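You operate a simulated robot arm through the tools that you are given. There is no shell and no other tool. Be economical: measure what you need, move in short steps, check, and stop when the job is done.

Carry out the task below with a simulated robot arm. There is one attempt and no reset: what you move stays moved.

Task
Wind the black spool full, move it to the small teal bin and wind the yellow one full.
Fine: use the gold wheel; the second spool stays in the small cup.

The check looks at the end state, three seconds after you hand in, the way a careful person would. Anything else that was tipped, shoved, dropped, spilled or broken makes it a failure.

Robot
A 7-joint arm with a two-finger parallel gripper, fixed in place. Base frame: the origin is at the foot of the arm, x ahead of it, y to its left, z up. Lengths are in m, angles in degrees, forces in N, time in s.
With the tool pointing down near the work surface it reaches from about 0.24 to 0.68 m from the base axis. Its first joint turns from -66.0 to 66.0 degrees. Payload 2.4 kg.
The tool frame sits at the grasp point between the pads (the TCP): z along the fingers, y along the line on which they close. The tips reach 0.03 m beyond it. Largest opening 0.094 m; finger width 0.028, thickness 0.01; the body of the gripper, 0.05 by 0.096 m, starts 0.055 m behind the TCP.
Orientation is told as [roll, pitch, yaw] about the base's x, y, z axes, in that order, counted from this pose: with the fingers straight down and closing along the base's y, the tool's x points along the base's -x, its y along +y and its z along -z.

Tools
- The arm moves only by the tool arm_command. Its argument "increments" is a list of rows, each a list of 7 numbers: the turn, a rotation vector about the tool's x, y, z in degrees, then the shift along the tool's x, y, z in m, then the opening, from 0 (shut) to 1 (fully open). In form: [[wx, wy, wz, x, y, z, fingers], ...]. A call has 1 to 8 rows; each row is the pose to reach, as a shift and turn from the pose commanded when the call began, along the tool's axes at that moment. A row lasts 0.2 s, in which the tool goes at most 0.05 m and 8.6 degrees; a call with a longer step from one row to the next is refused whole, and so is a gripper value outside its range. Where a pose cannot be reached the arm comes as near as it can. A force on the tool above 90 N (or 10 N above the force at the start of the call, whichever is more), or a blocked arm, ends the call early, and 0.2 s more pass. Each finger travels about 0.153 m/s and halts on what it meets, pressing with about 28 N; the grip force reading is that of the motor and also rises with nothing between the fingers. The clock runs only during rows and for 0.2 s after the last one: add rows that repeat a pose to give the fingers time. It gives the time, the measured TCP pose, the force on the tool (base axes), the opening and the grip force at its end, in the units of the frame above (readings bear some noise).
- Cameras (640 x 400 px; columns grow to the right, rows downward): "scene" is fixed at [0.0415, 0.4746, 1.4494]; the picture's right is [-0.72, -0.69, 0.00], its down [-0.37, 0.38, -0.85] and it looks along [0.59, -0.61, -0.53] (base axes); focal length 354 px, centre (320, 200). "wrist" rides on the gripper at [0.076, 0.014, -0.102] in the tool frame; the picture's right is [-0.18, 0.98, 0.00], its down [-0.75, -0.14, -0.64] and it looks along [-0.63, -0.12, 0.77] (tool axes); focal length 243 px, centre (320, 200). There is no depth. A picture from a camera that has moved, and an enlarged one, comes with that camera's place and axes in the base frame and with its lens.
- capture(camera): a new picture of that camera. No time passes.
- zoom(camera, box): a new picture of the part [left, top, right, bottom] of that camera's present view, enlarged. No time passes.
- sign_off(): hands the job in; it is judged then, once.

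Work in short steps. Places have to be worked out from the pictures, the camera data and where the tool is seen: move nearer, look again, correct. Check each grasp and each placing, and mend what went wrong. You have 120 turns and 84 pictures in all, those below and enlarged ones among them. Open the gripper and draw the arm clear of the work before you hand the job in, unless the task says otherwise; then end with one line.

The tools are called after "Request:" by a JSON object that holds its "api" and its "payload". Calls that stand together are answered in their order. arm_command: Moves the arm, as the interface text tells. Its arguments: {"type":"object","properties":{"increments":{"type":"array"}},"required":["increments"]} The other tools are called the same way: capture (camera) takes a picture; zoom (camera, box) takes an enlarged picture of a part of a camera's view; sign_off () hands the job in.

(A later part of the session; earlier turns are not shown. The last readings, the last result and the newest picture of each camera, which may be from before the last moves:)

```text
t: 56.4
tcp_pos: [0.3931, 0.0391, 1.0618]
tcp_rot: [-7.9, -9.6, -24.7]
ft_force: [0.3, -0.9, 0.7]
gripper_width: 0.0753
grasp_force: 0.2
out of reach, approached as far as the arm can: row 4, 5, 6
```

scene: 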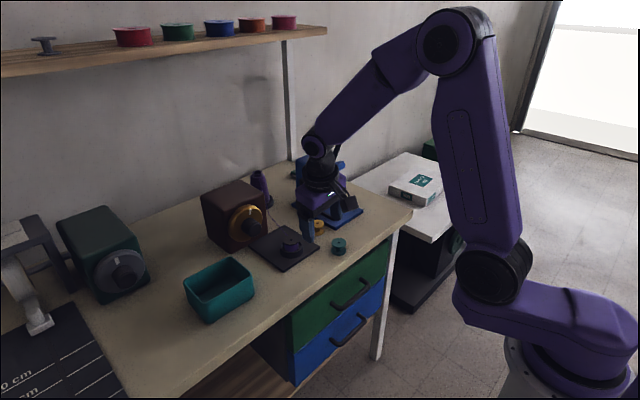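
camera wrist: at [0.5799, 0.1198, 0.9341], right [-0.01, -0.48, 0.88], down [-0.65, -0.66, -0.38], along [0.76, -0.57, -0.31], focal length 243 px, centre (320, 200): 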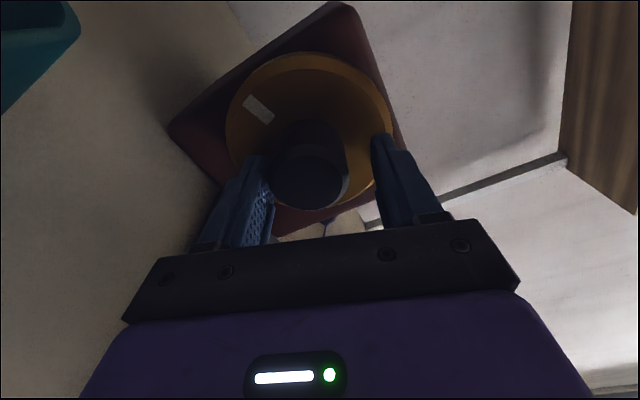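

The tool-axis tilt limit is independent of yaw, so it is the elbow posture (base joint has drifted to +y). I'll swing the arm to −y at height to shift the posture, then level.

Request:
{"api": "arm_command", "payload": {"increments": [[0, 0, -4, -0.012, -0.035, 0, 0.8], [0, 0, -8, -0.024, -0.07, 0, 0.8], [0, 0, -12, -0.036, -0.11, 0, 0.8], [0, 0, -16, -0.048, -0.15, 0, 0.8], [0, 0, -20, -0.06, -0.19, 0, 0.8], [0, 0, -24, -0.07, -0.225, 0, 0.8], [0, 0, -24, -0.08, -0.25, 0, 0.8]]}}

Request:
{"api": "arm_command", "payload": {"increments": [[-5.5, 3, 0, 0, 0, 0, 0.8], [-11, 5.5, 0, 0, 0, 0, 0.8]]}}

```text
t: 58.0
tcp_pos: [0.3566, -0.1853, 1.0935]
tcp_rot: [-12.8, -6.0, -1.5]
ft_force: [-0.7, -0.3, 0.5]
gripper_width: 0.0752
grasp_force: 0.1
out of reach, approached as far as the arm can: row 4, 5, 6, 7
```

```text
t: 58.6
tcp_pos: [0.3557, -0.1853, 1.0929]
tcp_rot: [-12.8, -6.0, -1.5]
ft_force: [0.2, 0.1, -0.3]
gripper_width: 0.0755
grasp_force: 0.0
out of reach, approached as far as the arm can: row 1, 2
```

Request:
{"api": "capture", "payload": {"camera": "scene"}}

```text
48 pictures are left
```

scene: 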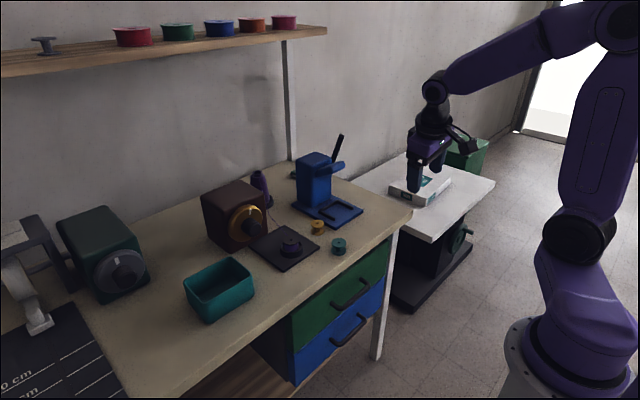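

Posture: the elbow has swung to the left side. I'll sweep the arm high to the far +y so joint 1 meets its stop and the posture re-centres, then come back. First leg.

Request:
{"api": "arm_command", "payload": {"increments": [[0, 0, 0, -0.006, 0.043, -0.009, 0.8], [0, 0, 0, -0.012, 0.086, -0.018, 0.8], [0, 0, 0, -0.018, 0.129, -0.027, 0.8], [0, 0, 0, -0.025, 0.172, -0.036, 0.8], [0, 0, 0, -0.031, 0.215, -0.045, 0.8], [0, 0, 0, -0.038, 0.258, -0.054, 0.8], [0, 0, 0, -0.044, 0.3, -0.063, 0.8]]}}

Request:
{"api": "arm_command", "payload": {"increments": [[0, 0, 0, 0.02, 0.04, -0.008, 0.8], [0, 0, 0, 0.045, 0.08, -0.016, 0.8], [0, 0, 0, 0.07, 0.12, -0.024, 0.8], [0, 0, 0, 0.1, 0.155, -0.032, 0.8], [0, 0, 0, 0.13, 0.19, -0.04, 0.8], [0, 0, 0, 0.165, 0.22, -0.048, 0.8], [0, 0, 0, 0.2, 0.245, -0.054, 0.8]]}}

Request:
{"api": "capture", "payload": {"camera": "scene"}}

```text
t: 60.2
tcp_pos: [0.4079, 0.1229, 1.0952]
tcp_rot: [-12.8, -6.0, -1.5]
ft_force: [0.5, 0.7, 0.5]
gripper_width: 0.0752
grasp_force: 0.0
```

```text
t: 61.8
tcp_pos: [0.2828, 0.2535, 1.0763]
tcp_rot: [-13.0, -6.2, -1.5]
ft_force: [-0.1, -1.3, -0.1]
gripper_width: 0.0751
grasp_force: 0.1
out of reach, approached as far as the arm can: row 4, 5, 6, 7
```

```text
47 pictures are left
```

scene: 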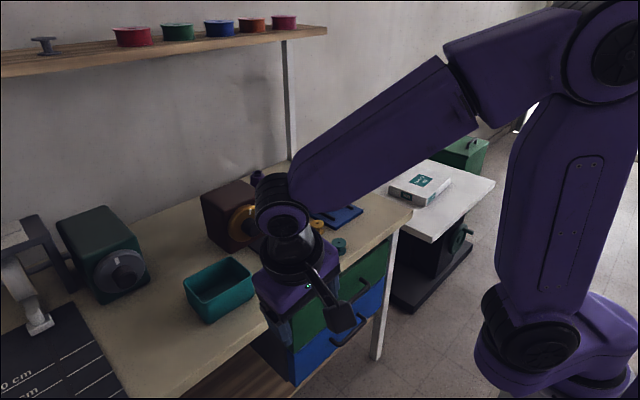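

Try levelling here.

Request:
{"api": "arm_command", "payload": {"increments": [[-6, 3, 0, 0, 0, 0, 0.8], [-13, 6.2, -1.5, 0, 0, 0, 0.8]]}}

```text
t: 62.4
tcp_pos: [0.284, 0.2525, 1.076]
tcp_rot: [-13.0, -6.2, -1.5]
ft_force: [-0.7, 0.3, 0.7]
gripper_width: 0.0748
grasp_force: 0.0
out of reach, approached as far as the arm can: row 1, 2
```

Test single-axis changes back near the centre: move to mid-workspace and try pitch and roll separately.

Request:
{"api": "arm_command", "payload": {"increments": [[0, 0, 0, -0.03, -0.03, 0, 0.8], [0, 0, 0, -0.06, -0.07, 0.01, 0.8], [0, 0, 0, -0.1, -0.1, 0.02, 0.8], [0, 6, 0, -0.1, -0.1, 0.02, 0.8], [0, 12, 0, -0.1, -0.1, 0.02, 0.8], [0, 18, 0, -0.1, -0.1, 0.02, 0.8]]}}

Request:
{"api": "arm_command", "payload": {"increments": [[-6, 0, 0, 0, 0, 0, 0.8], [-12, 0, 0, 0, 0, 0, 0.8]]}}

```text
refused: row 2 steps farther than a row can; nothing moved
```

```text
t: 63.0
tcp_pos: [0.284, 0.2528, 1.076]
tcp_rot: [-13.0, -6.2, -1.4]
ft_force: [-0.6, 0.1, -0.6]
gripper_width: 0.0751
grasp_force: 0.0
out of reach, approached as far as the arm can: row 1, 2
```

Request:
{"api": "arm_command", "payload": {"increments": [[0, 0, 0, -0.03, -0.03, 0, 0.8], [0, 0, 0, -0.06, -0.06, 0.006, 0.8], [0, 0, 0, -0.09, -0.09, 0.014, 0.8], [0, 0, 0, -0.1, -0.11, 0.02, 0.8], [0, 6, 0, -0.1, -0.11, 0.02, 0.8], [0, 12, 0, -0.1, -0.11, 0.02, 0.8], [0, 18, 0, -0.1, -0.11, 0.02, 0.8]]}}

Request:
{"api": "arm_command", "payload": {"increments": [[-6, 0, 0, 0, 0, 0, 0.8], [-12, 0, 0, 0, 0, 0, 0.8]]}}

```text
t: 64.6
tcp_pos: [0.377, 0.0751, 1.0892]
tcp_rot: [-15.6, 4.7, -4.6]
ft_force: [0.4, 0.8, -0.1]
gripper_width: 0.0753
grasp_force: 0.1
out of reach, approached as far as the arm can: row 5, 6, 7
```

```text
t: 65.2
tcp_pos: [0.3763, 0.0751, 1.0879]
tcp_rot: [-15.6, 4.5, -4.7]
ft_force: [0.1, -0.6, 0.4]
gripper_width: 0.0752
grasp_force: 0.0
out of reach, approached as far as the arm can: row 1, 2
```

Diagnosis: when I pitched down last time the wrist passed its singular alignment on the wrong side and joint 5 flipped to its stop. I reverse that: pitch up to horizontal again on the same side, then come down straight in the arm's plane.

Request:
{"api": "arm_command", "payload": {"increments": [[0, -8.5, 0, -0.015, 0, 0, 0.8], [0, -17, 0, -0.03, 0, 0, 0.8], [0, -25.5, 0, -0.045, 0, 0, 0.8], [0, -34, 0, -0.06, 0, 0, 0.8], [0, -42.5, 0, -0.075, 0, 0, 0.8], [0, -51, 0, -0.09, 0, 0, 0.8], [0, -59.5, 0, -0.105, 0, 0, 0.8], [0, -68, 0, -0.12, 0, 0, 0.8]]}}

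Request:
{"api": "arm_command", "payload": {"increments": [[0, -8, 0, 0, 0, 0, 0.8], [0, -16, 0, 0, 0, 0, 0.8], [0, -26, 0, 0, 0, 0, 0.8]]}}

Request:
{"api": "capture", "payload": {"camera": "wrist"}}

Request:
{"api": "capture", "payload": {"camera": "scene"}}

```text
t: 67.0
tcp_pos: [0.4949, 0.0649, 1.0796]
tcp_rot: [-31.6, -59.3, 24.5]
ft_force: [1.1, -0.7, 0.7]
gripper_width: 0.0753
grasp_force: 0.0
```

```text
refused: row 3 steps farther than a row can; nothing moved
```

```text
46 pictures are left
camera wrist: at [0.3699, 0.0801, 1.0552], right [0.14, 0.98, -0.1], down [-0.23, 0.13, 0.96], along [0.96, -0.11, 0.24], focal length 243 px, centre (320, 200)
```

wrist: 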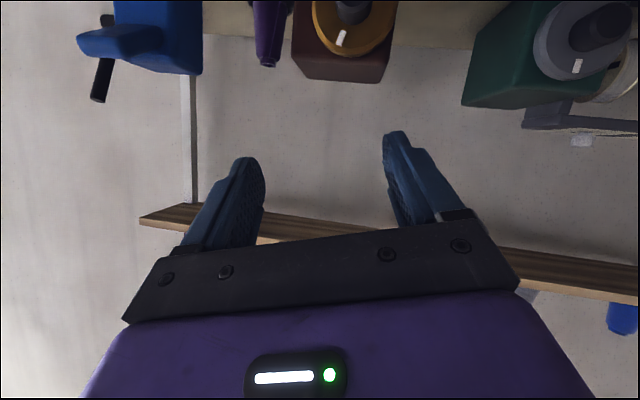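

```text
45 pictures are left
```

scene: 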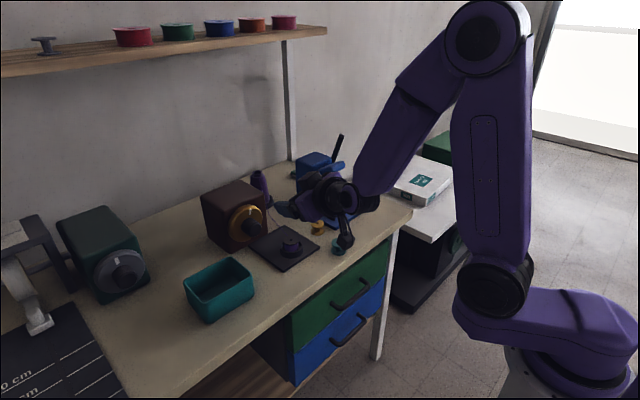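

Good, tool now 25° below horizontal. Finish to exactly +x.

Request:
{"api": "arm_command", "payload": {"increments": [[-0.8, -6.8, 0, 0, -0.01, 0, 0.8], [-1.6, -13.5, 0, 0, -0.02, 0, 0.8], [-2.5, -20.3, 0, 0, -0.03, 0, 0.8], [-3.3, -27.1, 0, 0, -0.04, 0, 0.8], [-3.3, -27.1, 0, 0, -0.05, 0, 0.8]]}}

Request:
{"api": "capture", "payload": {"camera": "wrist"}}

```text
t: 68.2
tcp_pos: [0.4931, 0.0181, 1.0928]
tcp_rot: [-88.4, -75.2, 88.5]
ft_force: [-0.1, 0.2, -0.5]
gripper_width: 0.0753
grasp_force: 0.1
```

```text
44 pictures are left
camera wrist: at [0.3898, 0.0128, 1.0174], right [0.0, 1.0, -0.07], down [-0.64, 0.06, 0.77], along [0.77, 0.04, 0.64], focal length 243 px, centre (320, 200)
```

wrist: 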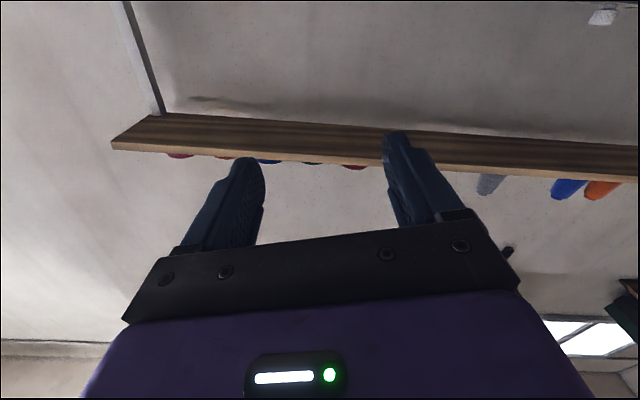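

Now exactly along +x but rolled −15°. Remove the roll first, then pitch straight down about base y.

Request:
{"api": "arm_command", "payload": {"increments": [[0, 0, 7.5, 0, 0, 0, 0.8], [0, 0, 15, 0, 0, 0, 0.8]]}}

Request:
{"api": "arm_command", "payload": {"increments": [[0, 8.5, 0, 0, 0, 0, 0.8], [0, 17, 0, 0, 0, -0.01, 0.8], [0, 25.5, 0, 0, 0, -0.02, 0.8], [0, 34, 0, 0, 0, -0.03, 0.8], [0, 42.5, 0, 0, 0, -0.04, 0.8], [0, 51, 0, 0, 0, -0.05, 0.8], [0, 59.5, 0, 0, 0, -0.06, 0.8], [0, 68, 0, 0, 0, -0.07, 0.8]]}}

Request:
{"api": "arm_command", "payload": {"increments": [[0, 8, 0, 0, 0, 0, 0.8], [0, 15, 0, 0, 0, 0, 0.8], [0, 22, 0, 0, 0, 0, 0.8]]}}

```text
t: 68.8
tcp_pos: [0.4927, 0.0181, 1.0921]
tcp_rot: [35.9, -89.5, -36.0]
ft_force: [0.3, -0.5, -0.1]
gripper_width: 0.0749
grasp_force: 0.1
```

```text
t: 70.6
tcp_pos: [0.4232, 0.0166, 1.0945]
tcp_rot: [0.2, -21.3, -0.4]
ft_force: [-0.9, -0.5, 0.4]
gripper_width: 0.0753
grasp_force: 0.1
```

```text
t: 71.4
tcp_pos: [0.4227, 0.0185, 1.0939]
tcp_rot: [0.2, 0.6, -0.2]
ft_force: [0.7, 0.4, 0.1]
gripper_width: 0.0752
grasp_force: 0.1
```

Level again. Move above the black spool at about (0.637,−0.026), TCP z≈0.92, and look.

Request:
{"api": "arm_command", "payload": {"increments": [[0, 0, 0, -0.03, -0.006, 0.02, 0.8], [0, 0, 0, -0.06, -0.012, 0.045, 0.8], [0, 0, 0, -0.095, -0.018, 0.07, 0.8], [0, 0, 0, -0.13, -0.025, 0.095, 0.8], [0, 0, 0, -0.165, -0.032, 0.12, 0.8], [0, 0, 0, -0.195, -0.04, 0.145, 0.8], [0, 0, 0, -0.214, -0.044, 0.17, 0.8]]}}

Request:
{"api": "capture", "payload": {"camera": "wrist"}}

Request:
{"api": "zoom", "payload": {"camera": "scene", "box": [200, 160, 380, 280]}}

```text
t: 73.0
tcp_pos: [0.6345, -0.026, 0.9229]
tcp_rot: [0.2, 0.3, -0.2]
ft_force: [-0.5, -0.3, 0.9]
gripper_width: 0.0752
grasp_force: 0.0
```

```text
43 pictures are left
camera wrist: at [0.5595, -0.0123, 1.0281], right [0.19, 0.98, 0.0], down [0.76, -0.15, 0.64], along [0.62, -0.12, -0.77], focal length 243 px, centre (320, 200)
```

wrist: 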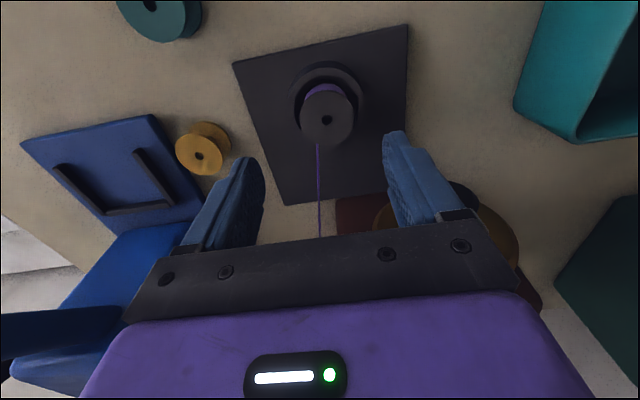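

```text
3.33 times, centred on (290, 220) of scene
camera zoom: at [0.0415, 0.4745, 1.4494], right [-0.72, -0.69, 0.0], down [-0.37, 0.38, -0.85], along [0.59, -0.61, -0.53], focal length 1178 px, centre (420, 133)
```

zoom: 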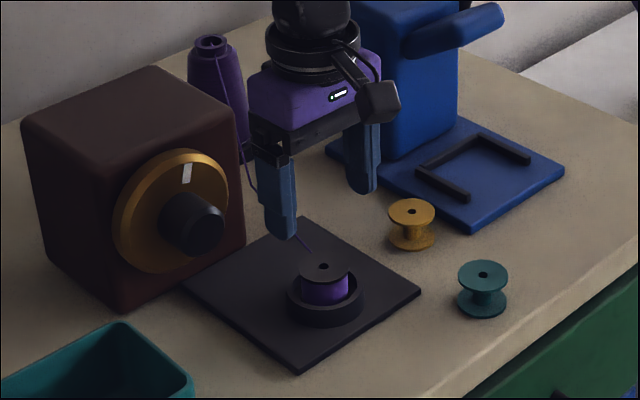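

Wrist view puts the spool at about (0.632,−0.021). Shift and descend to TCP z≈0.865, then check finger heights.

Request:
{"api": "arm_command", "payload": {"increments": [[0, 0, 0, 0.002, 0.005, 0.02, 0.8], [0, 0, 0, 0.002, 0.005, 0.04, 0.8], [0, 0, 0, 0.002, 0.005, 0.058, 0.8]]}}

Request:
{"api": "zoom", "payload": {"camera": "wrist", "box": [200, 80, 440, 230]}}

Request:
{"api": "zoom", "payload": {"camera": "scene", "box": [240, 195, 340, 260]}}

```text
t: 73.8
tcp_pos: [0.6321, -0.0207, 0.8649]
tcp_rot: [0.2, 0.4, -0.2]
ft_force: [0.5, -1.0, 1.0]
gripper_width: 0.0751
grasp_force: 0.1
```

```text
2.67 times, centred on (320, 155) of wrist
camera zoom: at [0.5568, -0.0069, 0.9687], right [0.19, 0.98, 0.0], down [0.76, -0.15, 0.64], along [0.62, -0.12, -0.77], focal length 647 px, centre (320, 320)
```

zoom: 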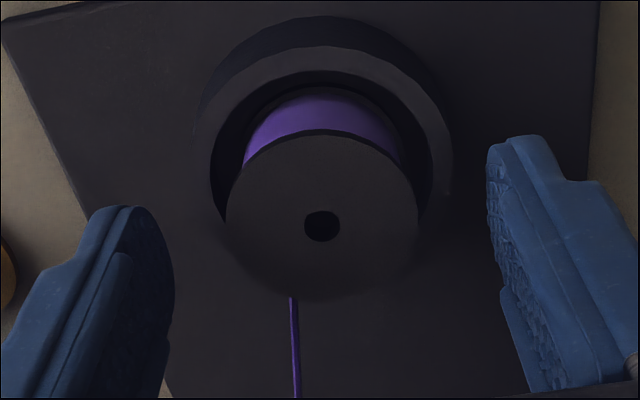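

```text
6.15 times, centred on (290, 228) of scene
camera zoom: at [0.0415, 0.4745, 1.4494], right [-0.72, -0.69, 0.0], down [-0.37, 0.38, -0.85], along [0.59, -0.61, -0.53], focal length 2175 px, centre (505, 31)
```

zoom: 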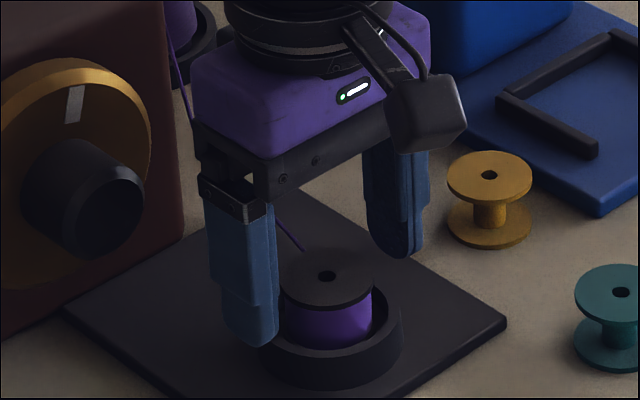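

Well centred. Descend so the tips reach ~z 0.82 (above the cup rim) and close.

Request:
{"api": "arm_command", "payload": {"increments": [[0, 0, 0, -0.002, 0, 0.007, 0.8], [0, 0, 0, -0.002, 0, 0.014, 0.8], [0, 0, 0, -0.002, 0, 0.014, 0.3], [0, 0, 0, -0.002, 0, 0.014, 0.2], [0, 0, 0, -0.002, 0, 0.014, 0.2]]}}

Request:
{"api": "zoom", "payload": {"camera": "scene", "box": [240, 195, 340, 260]}}

```text
t: 75.0
tcp_pos: [0.6345, -0.0198, 0.8512]
tcp_rot: [0.2, 0.4, -0.2]
ft_force: [-1.5, 3.0, 2.9]
gripper_width: 0.0639
grasp_force: 45.3
```

```text
6.15 times, centred on (290, 228) of scene
camera zoom: at [0.0414, 0.4746, 1.4494], right [-0.72, -0.69, 0.0], down [-0.37, 0.38, -0.85], along [0.59, -0.61, -0.53], focal length 2175 px, centre (505, 31)
```

zoom: 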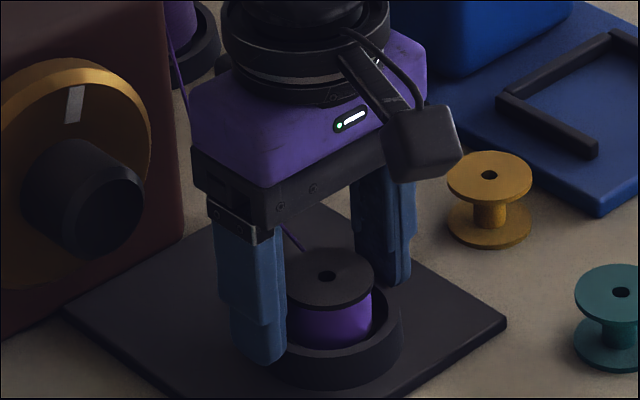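

Width 0.064 means I'm gripping the cup, not the spool. Reopen, raise 8 mm and close again.

Request:
{"api": "arm_command", "payload": {"increments": [[0, 0, 0, 0, 0, 0, 0.8], [0, 0, 0, 0, 0, -0.008, 0.8], [0, 0, 0, 0, 0, -0.008, 0.3], [0, 0, 0, 0, 0, -0.008, 0.2], [0, 0, 0, 0, 0, -0.008, 0.2]]}}

Request:
{"api": "zoom", "payload": {"camera": "scene", "box": [240, 195, 340, 260]}}

```text
t: 76.2
tcp_pos: [0.6351, -0.0208, 0.8589]
tcp_rot: [0.1, 0.5, -0.2]
ft_force: [0.5, -0.1, 0.3]
gripper_width: 0.0385
grasp_force: 27.5
```

```text
6.15 times, centred on (290, 228) of scene
camera zoom: at [0.0415, 0.4746, 1.4494], right [-0.72, -0.69, 0.0], down [-0.37, 0.38, -0.85], along [0.59, -0.61, -0.53], focal length 2175 px, centre (505, 31)
```

zoom: 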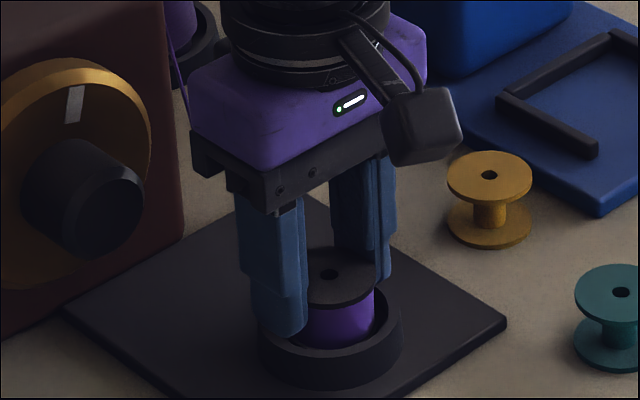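

Width 0.0385 m: the spool flange is held. Lift it slowly.

Request:
{"api": "arm_command", "payload": {"increments": [[0, 0, 0, 0, 0, -0.015, 0.2], [0, 0, 0, 0, 0, -0.03, 0.2], [0, 0, 0, 0, 0, -0.055, 0.2], [0, 0, 0, 0, 0, -0.08, 0.2], [0, 0, 0, 0, 0, -0.1, 0.2]]}}

Request:
{"api": "capture", "payload": {"camera": "scene"}}

Request:
{"api": "capture", "payload": {"camera": "wrist"}}

```text
t: 77.4
tcp_pos: [0.6353, -0.0224, 0.957]
tcp_rot: [0.1, 0.5, -0.2]
ft_force: [-0.1, -1.5, -0.3]
gripper_width: 0.0389
grasp_force: 27.4
```

```text
37 pictures are left
```

scene: 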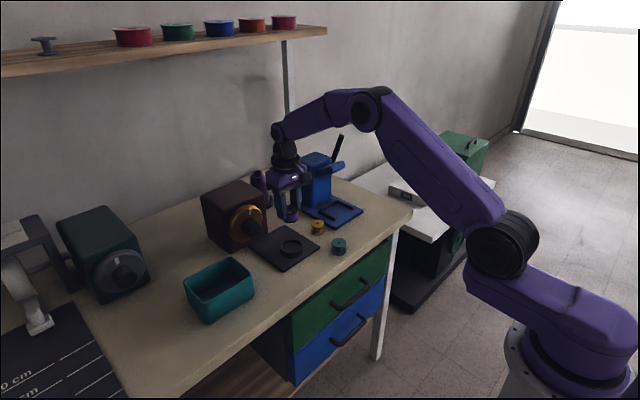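

```text
36 pictures are left
camera wrist: at [0.5593, -0.0072, 1.0615], right [0.19, 0.98, 0.0], down [0.76, -0.15, 0.64], along [0.62, -0.12, -0.77], focal length 243 px, centre (320, 200)
```

wrist: 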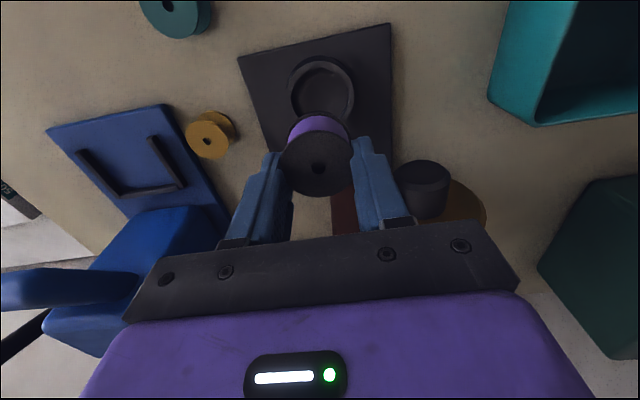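

Black spool is held, cup empty, thread released. Carry it at this height to above the bin centre (~0.612, 0.212).

Request:
{"api": "arm_command", "payload": {"increments": [[0, 0, 0, 0.01, 0.035, 0, 0.2], [0, 0, 0, 0.023, 0.075, 0, 0.2], [0, 0, 0, 0.023, 0.115, 0, 0.2], [0, 0, 0, 0.023, 0.155, 0, 0.2], [0, 0, 0, 0.023, 0.195, 0, 0.2], [0, 0, 0, 0.023, 0.222, 0, 0.2], [0, 0, 0, 0.023, 0.234, 0, 0.2]]}}

Request:
{"api": "capture", "payload": {"camera": "wrist"}}

Request:
{"api": "zoom", "payload": {"camera": "scene", "box": [140, 190, 300, 330]}}

```text
t: 79.0
tcp_pos: [0.612, 0.2146, 0.9578]
tcp_rot: [0.3, 0.5, -0.2]
ft_force: [0.3, 0.0, -0.8]
gripper_width: 0.039
grasp_force: 27.9
```

```text
35 pictures are left
camera wrist: at [0.5366, 0.2288, 1.0622], right [0.19, 0.98, 0.0], down [0.76, -0.15, 0.64], along [0.62, -0.12, -0.77], focal length 243 px, centre (320, 200)
```

wrist: 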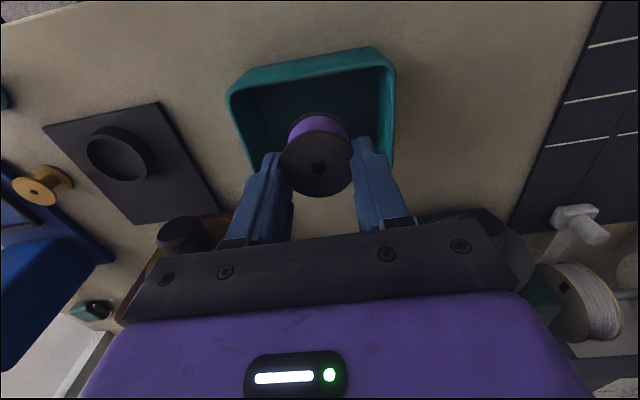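

```text
2.86 times, centred on (220, 260) of scene
camera zoom: at [0.0415, 0.4746, 1.4494], right [-0.72, -0.69, 0.0], down [-0.37, 0.38, -0.85], along [0.59, -0.61, -0.53], focal length 1010 px, centre (606, 29)
```

zoom: 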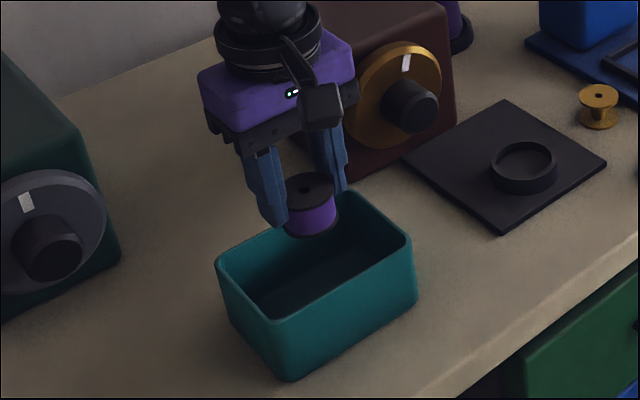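

Bin interior centre is about (0.622,0.212). Shift 10 mm forward, lower to TCP z≈0.863, release gently, and rise.

Request:
{"api": "arm_command", "payload": {"increments": [[0, 0, 0, -0.01, -0.002, 0.03, 0.2], [0, 0, 0, -0.01, -0.002, 0.06, 0.2], [0, 0, 0, -0.01, -0.002, 0.08, 0.2], [0, 0, 0, -0.01, -0.002, 0.093, 0.2], [0, 0, 0, -0.01, -0.002, 0.095, 0.55], [0, 0, 0, -0.01, -0.002, 0.095, 0.55], [0, 0, 0, -0.01, -0.002, 0.06, 0.55], [0, 0, 0, -0.01, -0.002, 0.02, 0.55]]}}

Request:
{"api": "capture", "payload": {"camera": "wrist"}}

```text
t: 80.8
tcp_pos: [0.6237, 0.2108, 0.9386]
tcp_rot: [0.2, 0.5, -0.2]
ft_force: [0.9, 0.1, 0.0]
gripper_width: 0.0515
grasp_force: 0.1
```

```text
33 pictures are left
camera wrist: at [0.5479, 0.2254, 1.043], right [0.19, 0.98, 0.0], down [0.76, -0.15, 0.64], along [0.62, -0.12, -0.77], focal length 243 px, centre (320, 200)
```

wrist: 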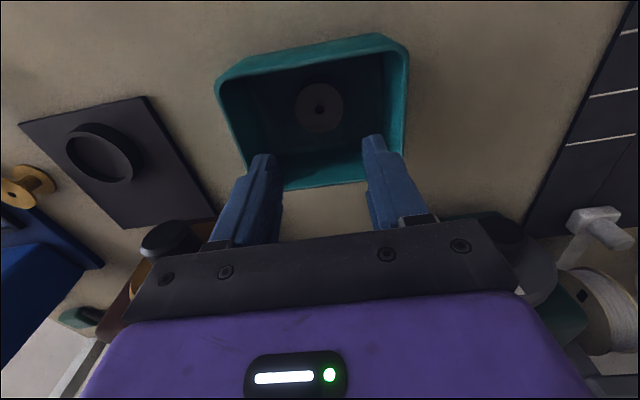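

Black spool stands upright in the bin. Next the yellow spool at about (0.648,−0.141): rise and move over it.

Request:
{"api": "arm_command", "payload": {"increments": [[0, 0, 0, 0, 0, -0.04, 0.6], [0, 0, 0, -0.005, -0.045, -0.04, 0.6], [0, 0, 0, -0.01, -0.09, -0.04, 0.6], [0, 0, 0, -0.015, -0.135, -0.04, 0.7], [0, 0, 0, -0.02, -0.18, -0.04, 0.8], [0, 0, 0, -0.024, -0.225, -0.04, 0.8], [0, 0, 0, -0.024, -0.27, -0.04, 0.8], [0, 0, 0, -0.024, -0.315, -0.04, 0.8]]}}

Request:
{"api": "arm_command", "payload": {"increments": [[0, 0, 0, 0, -0.037, 0.02, 0.8], [0, 0, 0, 0, -0.037, 0.06, 0.8]]}}

Request:
{"api": "capture", "payload": {"camera": "wrist"}}

```text
t: 82.6
tcp_pos: [0.6455, -0.1043, 0.9794]
tcp_rot: [0.2, 0.5, -0.1]
ft_force: [0.1, 0.0, -0.2]
gripper_width: 0.0751
grasp_force: 0.1
```

```text
t: 83.2
tcp_pos: [0.6458, -0.1446, 0.917]
tcp_rot: [0.2, 0.4, -0.1]
ft_force: [-0.2, -0.6, 0.7]
gripper_width: 0.0751
grasp_force: 0.0
```

```text
32 pictures are left
camera wrist: at [0.5706, -0.1293, 1.0211], right [0.19, 0.98, 0.0], down [0.76, -0.15, 0.64], along [0.62, -0.12, -0.77], focal length 243 px, centre (320, 200)
```

wrist: 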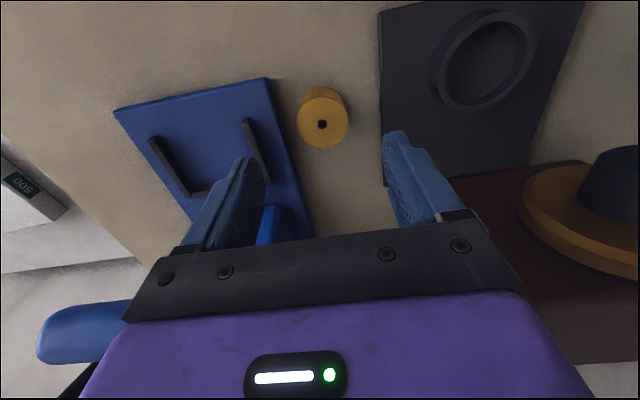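

Yellow spool at (0.6455,−0.1425). Narrow to 0.6, descend to TCP z 0.854 and grip its top flange.

Request:
{"api": "arm_command", "payload": {"increments": [[0, 0, 0, 0, 0.002, 0.02, 0.6], [0, 0, 0, 0, 0.002, 0.04, 0.6], [0, 0, 0, 0, 0.002, 0.055, 0.6], [0, 0, 0, 0, 0.002, 0.063, 0.6], [0, 0, 0, 0, 0.002, 0.063, 0.2], [0, 0, 0, 0, 0.002, 0.063, 0.2], [0, 0, 0, 0, 0.002, 0.063, 0.2]]}}

Request:
{"api": "zoom", "payload": {"camera": "scene", "box": [260, 180, 360, 260]}}

```text
t: 84.8
tcp_pos: [0.6457, -0.1395, 0.8549]
tcp_rot: [0.2, 0.4, -0.3]
ft_force: [0.1, -1.3, 0.6]
gripper_width: 0.0401
grasp_force: 28.0
```

```text
5.00 times, centred on (310, 220) of scene
camera zoom: at [0.0415, 0.4745, 1.4494], right [-0.72, -0.69, 0.0], down [-0.37, 0.38, -0.85], along [0.59, -0.61, -0.53], focal length 1767 px, centre (370, 100)
```

zoom: 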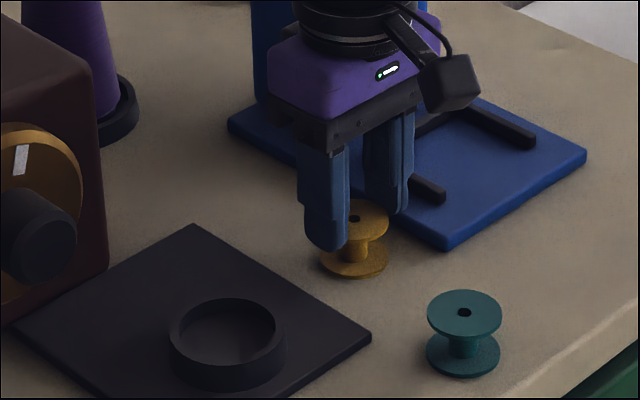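

Yellow spool held (0.040 m). Lift and carry to above the cup, then refine the cup centre.

Request:
{"api": "arm_command", "payload": {"increments": [[0, 0, 0, 0, 0, -0.03, 0.2], [0, 0, 0, 0, 0, -0.065, 0.2], [0, 0, 0, 0.006, 0.04, -0.075, 0.2], [0, 0, 0, 0.012, 0.08, -0.075, 0.2], [0, 0, 0, 0.018, 0.12, -0.075, 0.2]]}}

Request:
{"api": "capture", "payload": {"camera": "wrist"}}

Request:
{"api": "zoom", "payload": {"camera": "scene", "box": [250, 200, 330, 270]}}

```text
t: 86.0
tcp_pos: [0.6289, -0.0191, 0.9293]
tcp_rot: [0.2, 0.4, -0.4]
ft_force: [0.4, 0.3, -0.6]
gripper_width: 0.0403
grasp_force: 28.2
```

```text
30 pictures are left
camera wrist: at [0.5535, -0.0039, 1.0323], right [0.19, 0.98, 0.0], down [0.76, -0.15, 0.64], along [0.62, -0.12, -0.77], focal length 243 px, centre (320, 200)
```

wrist: 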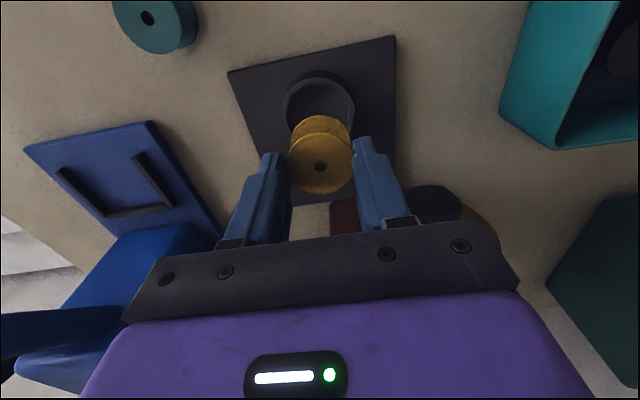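

```text
5.71 times, centred on (290, 235) of scene
camera zoom: at [0.0416, 0.4745, 1.4494], right [-0.72, -0.69, 0.0], down [-0.37, 0.38, -0.85], along [0.59, -0.61, -0.53], focal length 2020 px, centre (491, 0)
```

zoom: 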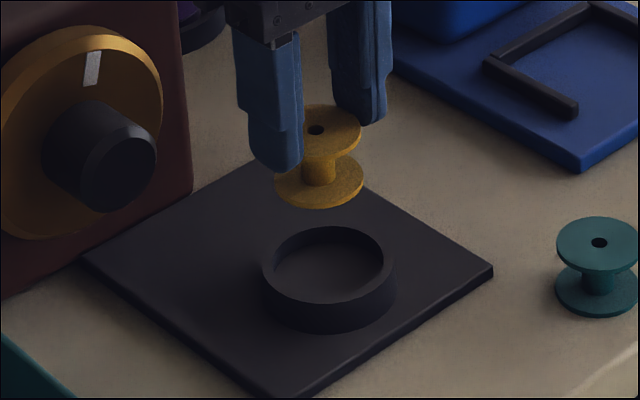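

Cup centre estimated at (0.623,−0.0195), inner width ~54 mm vs. spool 40 mm. Shift 6 mm back and lower to just above the rim, then check.

Request:
{"api": "arm_command", "payload": {"increments": [[0, 0, 0, 0.006, 0, 0.02, 0.2], [0, 0, 0, 0.006, 0, 0.04, 0.2], [0, 0, 0, 0.006, 0, 0.046, 0.2]]}}

Request:
{"api": "zoom", "payload": {"camera": "scene", "box": [250, 200, 330, 270]}}

Request:
{"api": "zoom", "payload": {"camera": "wrist", "box": [220, 60, 420, 220]}}

```text
t: 86.8
tcp_pos: [0.6235, -0.0191, 0.8849]
tcp_rot: [0.2, 0.3, -0.2]
ft_force: [0.3, 1.3, -0.2]
gripper_width: 0.0402
grasp_force: 28.4
```

```text
5.71 times, centred on (290, 235) of scene
camera zoom: at [0.0415, 0.4746, 1.4494], right [-0.72, -0.69, 0.0], down [-0.37, 0.38, -0.85], along [0.59, -0.61, -0.53], focal length 2020 px, centre (491, 0)
```

zoom: 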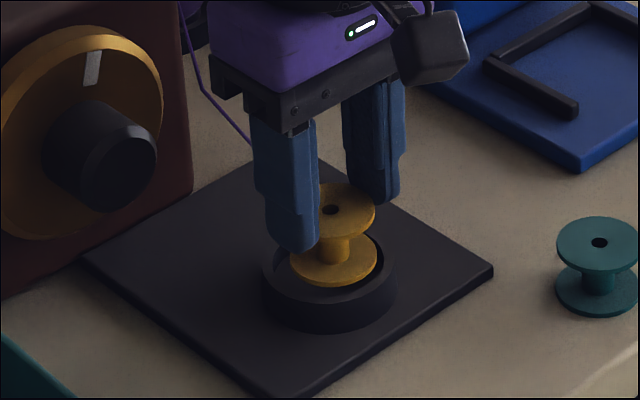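

```text
2.50 times, centred on (320, 140) of wrist
camera zoom: at [0.5473, -0.0052, 0.9883], right [0.19, 0.98, 0.0], down [0.76, -0.15, 0.64], along [0.63, -0.12, -0.77], focal length 606 px, centre (320, 350)
```

zoom: 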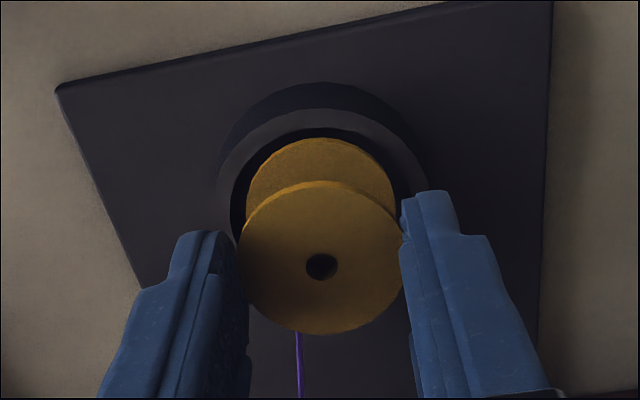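

The spool's lower flange is inside the ring outline and thread has attached. Lower the last 23 mm and release.

Request:
{"api": "arm_command", "payload": {"increments": [[0, 0, 0, 0, 0, 0.01, 0.2], [0, 0, 0, 0, 0, 0.018, 0.2], [0, 0, 0, 0, 0, 0.0235, 0.2], [0, 0, 0, 0, 0, 0.0235, 0.2]]}}

Request:
{"api": "zoom", "payload": {"camera": "scene", "box": [250, 200, 330, 270]}}

```text
t: 87.8
tcp_pos: [0.6246, -0.02, 0.8635]
tcp_rot: [0.2, -0.2, -0.3]
ft_force: [1.0, -1.9, 31.1]
gripper_width: 0.0401
grasp_force: 27.7
```

```text
5.71 times, centred on (290, 235) of scene
camera zoom: at [0.0409, 0.4745, 1.4494], right [-0.72, -0.69, 0.0], down [-0.37, 0.38, -0.85], along [0.59, -0.61, -0.53], focal length 2020 px, centre (491, 0)
```

zoom: 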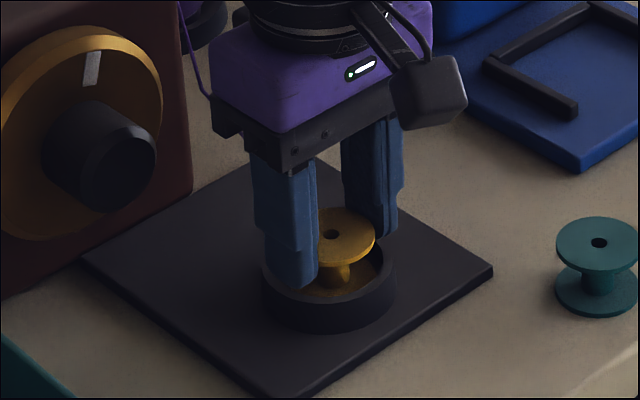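

Seated (31 N contact). Raise slightly to relieve, open and lift away.

Request:
{"api": "arm_command", "payload": {"increments": [[0, 0, 0, 0, 0, -0.001, 0.2], [0, 0, 0, 0, 0, -0.001, 0.6], [0, 0, 0, 0, 0, -0.001, 0.6], [0, 0, 0, 0, 0, -0.03, 0.6], [0, 0, 0, 0, 0, -0.07, 0.6], [0, 0, 0, 0, 0, -0.11, 0.65], [0, 0, 0, 0.04, 0.01, -0.13, 0.65], [0, 0, 0, 0.08, 0.02, -0.15, 0.65]]}}

Request:
{"api": "zoom", "payload": {"camera": "scene", "box": [180, 160, 360, 290]}}

```text
t: 89.6
tcp_pos: [0.5432, -0.0008, 1.0125]
tcp_rot: [0.2, 0.5, -0.3]
ft_force: [0.0, -0.2, -0.5]
gripper_width: 0.0611
grasp_force: 0.0
```

```text
3.08 times, centred on (270, 225) of scene
camera zoom: at [0.0416, 0.4745, 1.4494], right [-0.72, -0.69, 0.0], down [-0.37, 0.38, -0.85], along [0.59, -0.61, -0.53], focal length 1088 px, centre (474, 123)
```

zoom: 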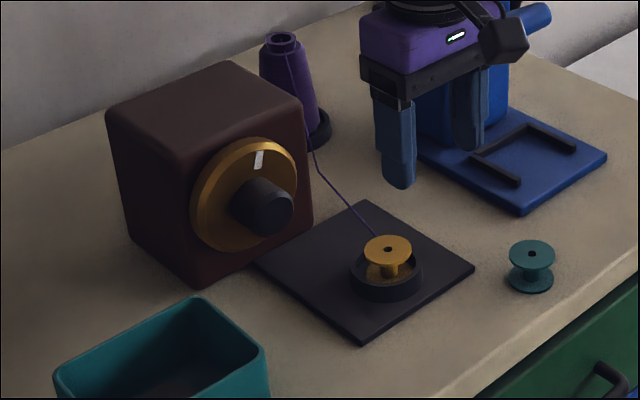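

Yellow spool sits in the cup with thread attached. Go back to the wheel: yaw the wrist +166° while retreating, then pitch forward in the x–z plane.

Request:
{"api": "arm_command", "payload": {"increments": [[0, 0, 8.5, 0.02, 0.003, -0.01, 0.65], [0, 0, 17, 0.04, 0.006, -0.02, 0.65], [0, 0, 25.5, 0.06, 0.009, -0.03, 0.65], [0, 0, 34, 0.08, 0.012, -0.04, 0.65], [0, 0, 42.5, 0.1, 0.015, -0.05, 0.65], [0, 0, 51, 0.12, 0.018, -0.06, 0.65], [0, 0, 59.5, 0.125, 0.02, -0.065, 0.65], [0, 0, 68, 0.125, 0.02, -0.065, 0.65]]}}

Request:
{"api": "arm_command", "payload": {"increments": [[0, 0, 8.5, 0, 0, 0, 0.65], [0, 0, 17, 0, 0, 0, 0.65], [0, 0, 25.5, 0, 0, 0, 0.65], [0, 0, 34, 0, 0, 0, 0.65], [0, 0, 42.5, 0, 0, 0, 0.65], [0, 0, 51, 0, 0, 0, 0.65], [0, 0, 59.5, 0, 0, 0, 0.65], [0, 0, 68, 0, 0, 0, 0.65]]}}

Request:
{"api": "arm_command", "payload": {"increments": [[0, 0, 8, 0, 0, 0, 0.65], [0, 0, 16, 0, 0, 0, 0.65], [0, 0, 23, 0, 0, 0, 0.65], [0, 0, 30, 0, 0, 0, 0.65]]}}

```text
t: 91.4
tcp_pos: [0.4186, 0.0215, 1.0787]
tcp_rot: [-0.3, 0.2, -68.4]
ft_force: [0.2, -0.4, 0.2]
gripper_width: 0.0613
grasp_force: 0.1
```

```text
t: 93.2
tcp_pos: [0.4189, 0.0207, 1.0774]
tcp_rot: [-0.4, -0.2, -136.4]
ft_force: [-0.1, -0.7, 0.5]
gripper_width: 0.061
grasp_force: 0.0
```

```text
t: 94.2
tcp_pos: [0.4194, 0.0195, 1.0767]
tcp_rot: [-0.2, -0.4, -166.4]
ft_force: [-0.2, 0.2, 0.5]
gripper_width: 0.0614
grasp_force: 0.1
```

Request:
{"api": "arm_command", "payload": {"increments": [[-2, 8.26, 0, 0.012, 0.003, 0, 0.65], [-4, 16.5, 0, 0.024, 0.006, 0, 0.65], [-6, 24.8, 0, 0.036, 0.009, 0, 0.65], [-8, 33, 0, 0.048, 0.012, 0, 0.65], [-10, 41.3, 0, 0.06, 0.015, 0, 0.65], [-12, 49.6, 0, 0.072, 0.018, 0, 0.65], [-14, 57.8, 0, 0.084, 0.021, 0, 0.65], [-16, 66.1, 0, 0.097, 0.024, 0, 0.65]]}}

Request:
{"api": "arm_command", "payload": {"increments": [[-1.8, 7.5, 0, 0, 0, 0, 0.65], [-3.6, 15, 0, 0, 0, 0, 0.65], [-5.2, 21.4, 0, 0, 0, 0, 0.65]]}}

Request:
{"api": "capture", "payload": {"camera": "wrist"}}

```text
t: 96.0
tcp_pos: [0.5193, 0.0197, 1.0767]
tcp_rot: [29.2, 64.1, -147.8]
ft_force: [0.0, -0.9, -0.2]
gripper_width: 0.0611
grasp_force: 0.1
```

```text
t: 96.8
tcp_pos: [0.519, 0.0217, 1.076]
tcp_rot: [88.5, 76.7, -91.4]
ft_force: [0.0, -1.1, 0.1]
gripper_width: 0.0611
grasp_force: 0.1
```

```text
24 pictures are left
camera wrist: at [0.4162, 0.0245, 1.1549], right [0.0, -1.0, 0.05], down [-0.65, -0.04, -0.76], along [0.76, -0.03, -0.65], focal length 243 px, centre (320, 200)
```

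wrist: 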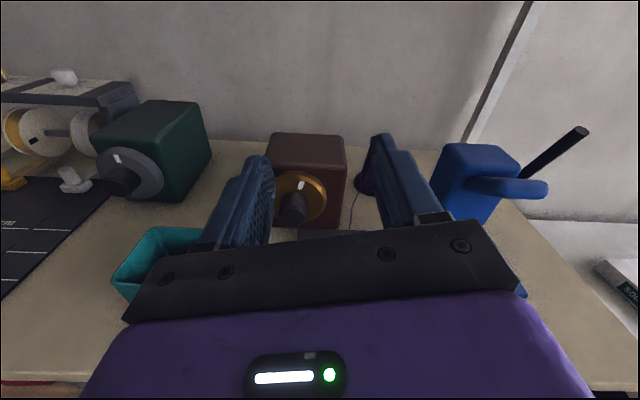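

Aligned (φ≈13°, along +x). Move to the pre-grasp (0.60, 0.055, 0.893).

Request:
{"api": "arm_command", "payload": {"increments": [[0, 0, 0, -0.035, -0.015, 0.014, 0.65], [0, 0, 0, -0.07, -0.03, 0.028, 0.65], [0, 0, 0, -0.105, -0.045, 0.045, 0.65], [0, 0, 0, -0.14, -0.06, 0.065, 0.65], [0, 0, 0, -0.17, -0.0743, 0.082, 0.65]]}}

```text
t: 98.0
tcp_pos: [0.6007, 0.0535, 0.895]
tcp_rot: [88.4, 76.7, -91.4]
ft_force: [-0.1, 0.7, -0.1]
gripper_width: 0.0614
grasp_force: 0.0
```

Now swing back 59° while advancing around the knob.

Request:
{"api": "arm_command", "payload": {"increments": [[0, 0, -8.5, -0.002, -0.002, 0, 0.65], [0, 0, -17, -0.002, -0.002, 0.01, 0.65], [0, 0, -25.5, -0.002, -0.002, 0.02, 0.65], [0, 0, -34, -0.002, -0.002, 0.035, 0.65], [0, 0, -42.5, -0.002, -0.002, 0.05, 0.65], [0, 0, -51, -0.002, -0.002, 0.065, 0.65], [0, 0, -59.5, -0.002, -0.002, 0.081, 0.65]]}}

Request:
{"api": "capture", "payload": {"camera": "wrist"}}

```text
t: 99.6
tcp_pos: [0.6807, 0.0564, 0.8905]
tcp_rot: [89.6, 16.9, -89.9]
ft_force: [0.2, 0.1, -0.1]
gripper_width: 0.0614
grasp_force: 0.0
```

```text
23 pictures are left
camera wrist: at [0.5777, 0.125, 0.9272], right [0.01, -0.46, 0.89], down [-0.64, -0.68, -0.35], along [0.77, -0.57, -0.3], focal length 243 px, centre (320, 200)
```

wrist: 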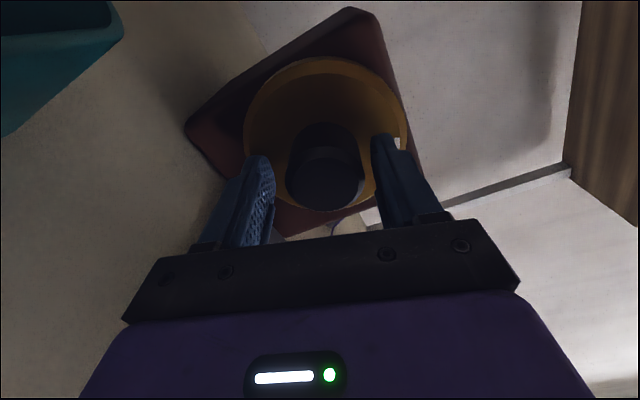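

Centred on the knob. Start winding the yellow spool: repeated close-turn / open-return strokes.

Request:
{"api": "arm_command", "payload": {"increments": [[0, 0, 0, 0, 0, 0, 0], [0, 0, 8.5, 0, 0, 0, 0], [0, 0, 17, 0, 0, 0, 0], [0, 0, 25.5, 0, 0, 0, 0], [0, 0, 34, 0, 0, 0, 0], [0, 0, 42.5, 0, 0, 0, 0], [0, 0, 51, 0, 0, 0, 0], [0, 0, 59.5, 0, 0, 0, 0]]}}

Request:
{"api": "arm_command", "payload": {"increments": [[0, 0, 0, 0, 0, 0, 0.65], [0, 0, -8.5, 0, 0, 0, 0.65], [0, 0, -17, 0, 0, 0, 0.65], [0, 0, -25.5, 0, 0, 0, 0.65], [0, 0, -34, 0, 0, 0, 0.65], [0, 0, -42.5, 0, 0, 0, 0.65], [0, 0, -51, 0, 0, 0, 0.65], [0, 0, -59.5, 0, 0, 0, 0.65]]}}

Request:
{"api": "arm_command", "payload": {"increments": [[0, 0, 0, 0, 0, 0, 0], [0, 0, 8.5, 0, 0, 0, 0], [0, 0, 17, 0, 0, 0, 0], [0, 0, 25.5, 0, 0, 0, 0], [0, 0, 34, 0, 0, 0, 0], [0, 0, 42.5, 0, 0, 0, 0], [0, 0, 51, 0, 0, 0, 0], [0, 0, 59.5, 0, 0, 0, 0]]}}

Request:
{"api": "arm_command", "payload": {"increments": [[0, 0, 0, 0, 0, 0, 0.65], [0, 0, -8.5, 0, 0, 0, 0.65], [0, 0, -17, 0, 0, 0, 0.65], [0, 0, -25.5, 0, 0, 0, 0.65], [0, 0, -34, 0, 0, 0, 0.65], [0, 0, -42.5, 0, 0, 0, 0.65], [0, 0, -51, 0, 0, 0, 0.65], [0, 0, -59.5, 0, 0, 0, 0.65]]}}

Request:
{"api": "zoom", "payload": {"camera": "scene", "box": [190, 170, 350, 280]}}

```text
t: 101.4
tcp_pos: [0.6813, 0.0559, 0.8929]
tcp_rot: [89.9, 76.8, -90.0]
ft_force: [0.9, -3.2, 21.2]
gripper_width: 0.0437
grasp_force: 44.4
```

```text
t: 103.2
tcp_pos: [0.6798, 0.0565, 0.8912]
tcp_rot: [89.7, 16.9, -90.0]
ft_force: [0.4, 0.2, 1.3]
gripper_width: 0.0612
grasp_force: 0.0
```

```text
t: 105.0
tcp_pos: [0.6808, 0.0551, 0.8924]
tcp_rot: [89.5, 76.8, -90.5]
ft_force: [13.3, -6.9, 12.8]
gripper_width: 0.0438
grasp_force: 44.7
```

```text
t: 106.8
tcp_pos: [0.6788, 0.0547, 0.8899]
tcp_rot: [89.6, 16.8, -90.0]
ft_force: [-1.0, -1.0, -0.5]
gripper_width: 0.0611
grasp_force: 0.1
```

```text
3.64 times, centred on (270, 225) of scene
camera zoom: at [0.0415, 0.4746, 1.4494], right [-0.72, -0.69, 0.0], down [-0.37, 0.38, -0.85], along [0.59, -0.61, -0.53], focal length 1285 px, centre (502, 109)
```

zoom: 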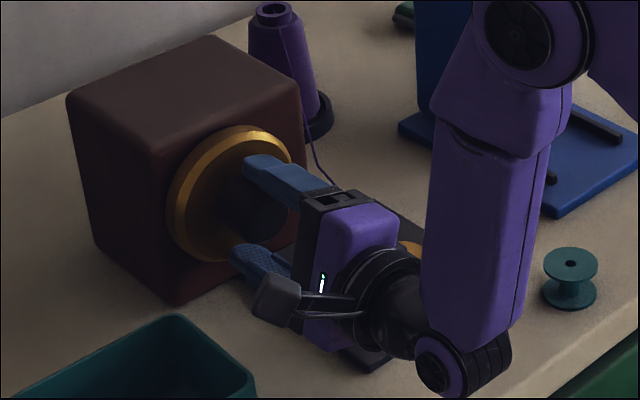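

Running well (mark now hidden past ~130°). Continue with four more strokes.

Request:
{"api": "arm_command", "payload": {"increments": [[0, 0, 0, 0, 0, 0, 0], [0, 0, 8.5, 0, 0, 0, 0], [0, 0, 17, 0, 0, 0, 0], [0, 0, 25.5, 0, 0, 0, 0], [0, 0, 34, 0, 0, 0, 0], [0, 0, 42.5, 0, 0, 0, 0], [0, 0, 51, 0, 0, 0, 0], [0, 0, 59.5, 0, 0, 0, 0]]}}

Request:
{"api": "arm_command", "payload": {"increments": [[0, 0, 0, 0, 0, 0, 0.65], [0, 0, -8.5, 0, 0, 0, 0.65], [0, 0, -17, 0, 0, 0, 0.65], [0, 0, -25.5, 0, 0, 0, 0.65], [0, 0, -34, 0, 0, 0, 0.65], [0, 0, -42.5, 0, 0, 0, 0.65], [0, 0, -51, 0, 0, 0, 0.65], [0, 0, -59.5, 0, 0, 0, 0.65]]}}

Request:
{"api": "arm_command", "payload": {"increments": [[0, 0, 0, 0, 0, 0, 0], [0, 0, 8.5, 0, 0, 0, 0], [0, 0, 17, 0, 0, 0, 0], [0, 0, 25.5, 0, 0, 0, 0], [0, 0, 34, 0, 0, 0, 0], [0, 0, 42.5, 0, 0, 0, 0], [0, 0, 51, 0, 0, 0, 0], [0, 0, 59.5, 0, 0, 0, 0]]}}

Request:
{"api": "arm_command", "payload": {"increments": [[0, 0, 0, 0, 0, 0, 0.65], [0, 0, -8.5, 0, 0, 0, 0.65], [0, 0, -17, 0, 0, 0, 0.65], [0, 0, -25.5, 0, 0, 0, 0.65], [0, 0, -34, 0, 0, 0, 0.65], [0, 0, -42.5, 0, 0, 0, 0.65], [0, 0, -51, 0, 0, 0, 0.65], [0, 0, -59.5, 0, 0, 0, 0.65]]}}

Request:
{"api": "arm_command", "payload": {"increments": [[0, 0, 0, 0, 0, 0, 0], [0, 0, 8.5, 0, 0, 0, 0], [0, 0, 17, 0, 0, 0, 0], [0, 0, 25.5, 0, 0, 0, 0], [0, 0, 34, 0, 0, 0, 0], [0, 0, 42.5, 0, 0, 0, 0], [0, 0, 51, 0, 0, 0, 0], [0, 0, 59.5, 0, 0, 0, 0]]}}

Request:
{"api": "arm_command", "payload": {"increments": [[0, 0, 0, 0, 0, 0, 0.65], [0, 0, -8.5, 0, 0, 0, 0.65], [0, 0, -17, 0, 0, 0, 0.65], [0, 0, -25.5, 0, 0, 0, 0.65], [0, 0, -34, 0, 0, 0, 0.65], [0, 0, -42.5, 0, 0, 0, 0.65], [0, 0, -51, 0, 0, 0, 0.65], [0, 0, -59.5, 0, 0, 0, 0.65]]}}

Request:
{"api": "capture", "payload": {"camera": "wrist"}}

```text
t: 108.6
tcp_pos: [0.6805, 0.056, 0.8919]
tcp_rot: [89.3, 76.8, -90.6]
ft_force: [7.3, -2.9, 11.8]
gripper_width: 0.0438
grasp_force: 45.5
```

```text
t: 110.4
tcp_pos: [0.6812, 0.0549, 0.8905]
tcp_rot: [89.6, 16.9, -89.9]
ft_force: [0.2, 0.8, -0.4]
gripper_width: 0.0613
grasp_force: 0.1
```

```text
t: 112.2
tcp_pos: [0.6821, 0.0545, 0.8924]
tcp_rot: [89.8, 76.8, -90.1]
ft_force: [1.8, -1.2, 19.5]
gripper_width: 0.0437
grasp_force: 44.6
```

```text
t: 114.0
tcp_pos: [0.681, 0.0548, 0.8904]
tcp_rot: [89.6, 16.9, -90.0]
ft_force: [0.0, 0.3, -1.0]
gripper_width: 0.0614
grasp_force: 0.1
```

```text
t: 115.8
tcp_pos: [0.681, 0.0532, 0.8919]
tcp_rot: [90.0, 76.8, -90.1]
ft_force: [4.5, -5.6, 15.7]
gripper_width: 0.0439
grasp_force: 44.6
```

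```text
t: 117.6
tcp_pos: [0.6804, 0.0548, 0.8897]
tcp_rot: [89.5, 16.9, -90.0]
ft_force: [-0.5, -0.1, 0.6]
gripper_width: 0.0612
grasp_force: 0.1
```

```text
21 pictures are left
camera wrist: at [0.5776, 0.1241, 0.9276], right [0.01, -0.46, 0.89], down [-0.64, -0.68, -0.35], along [0.77, -0.57, -0.3], focal length 243 px, centre (320, 200)
```

wrist: 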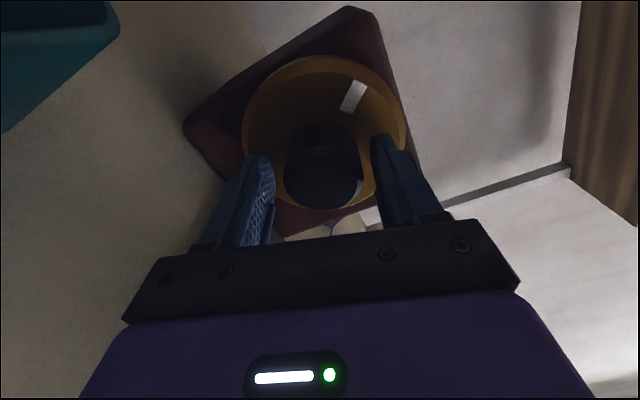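

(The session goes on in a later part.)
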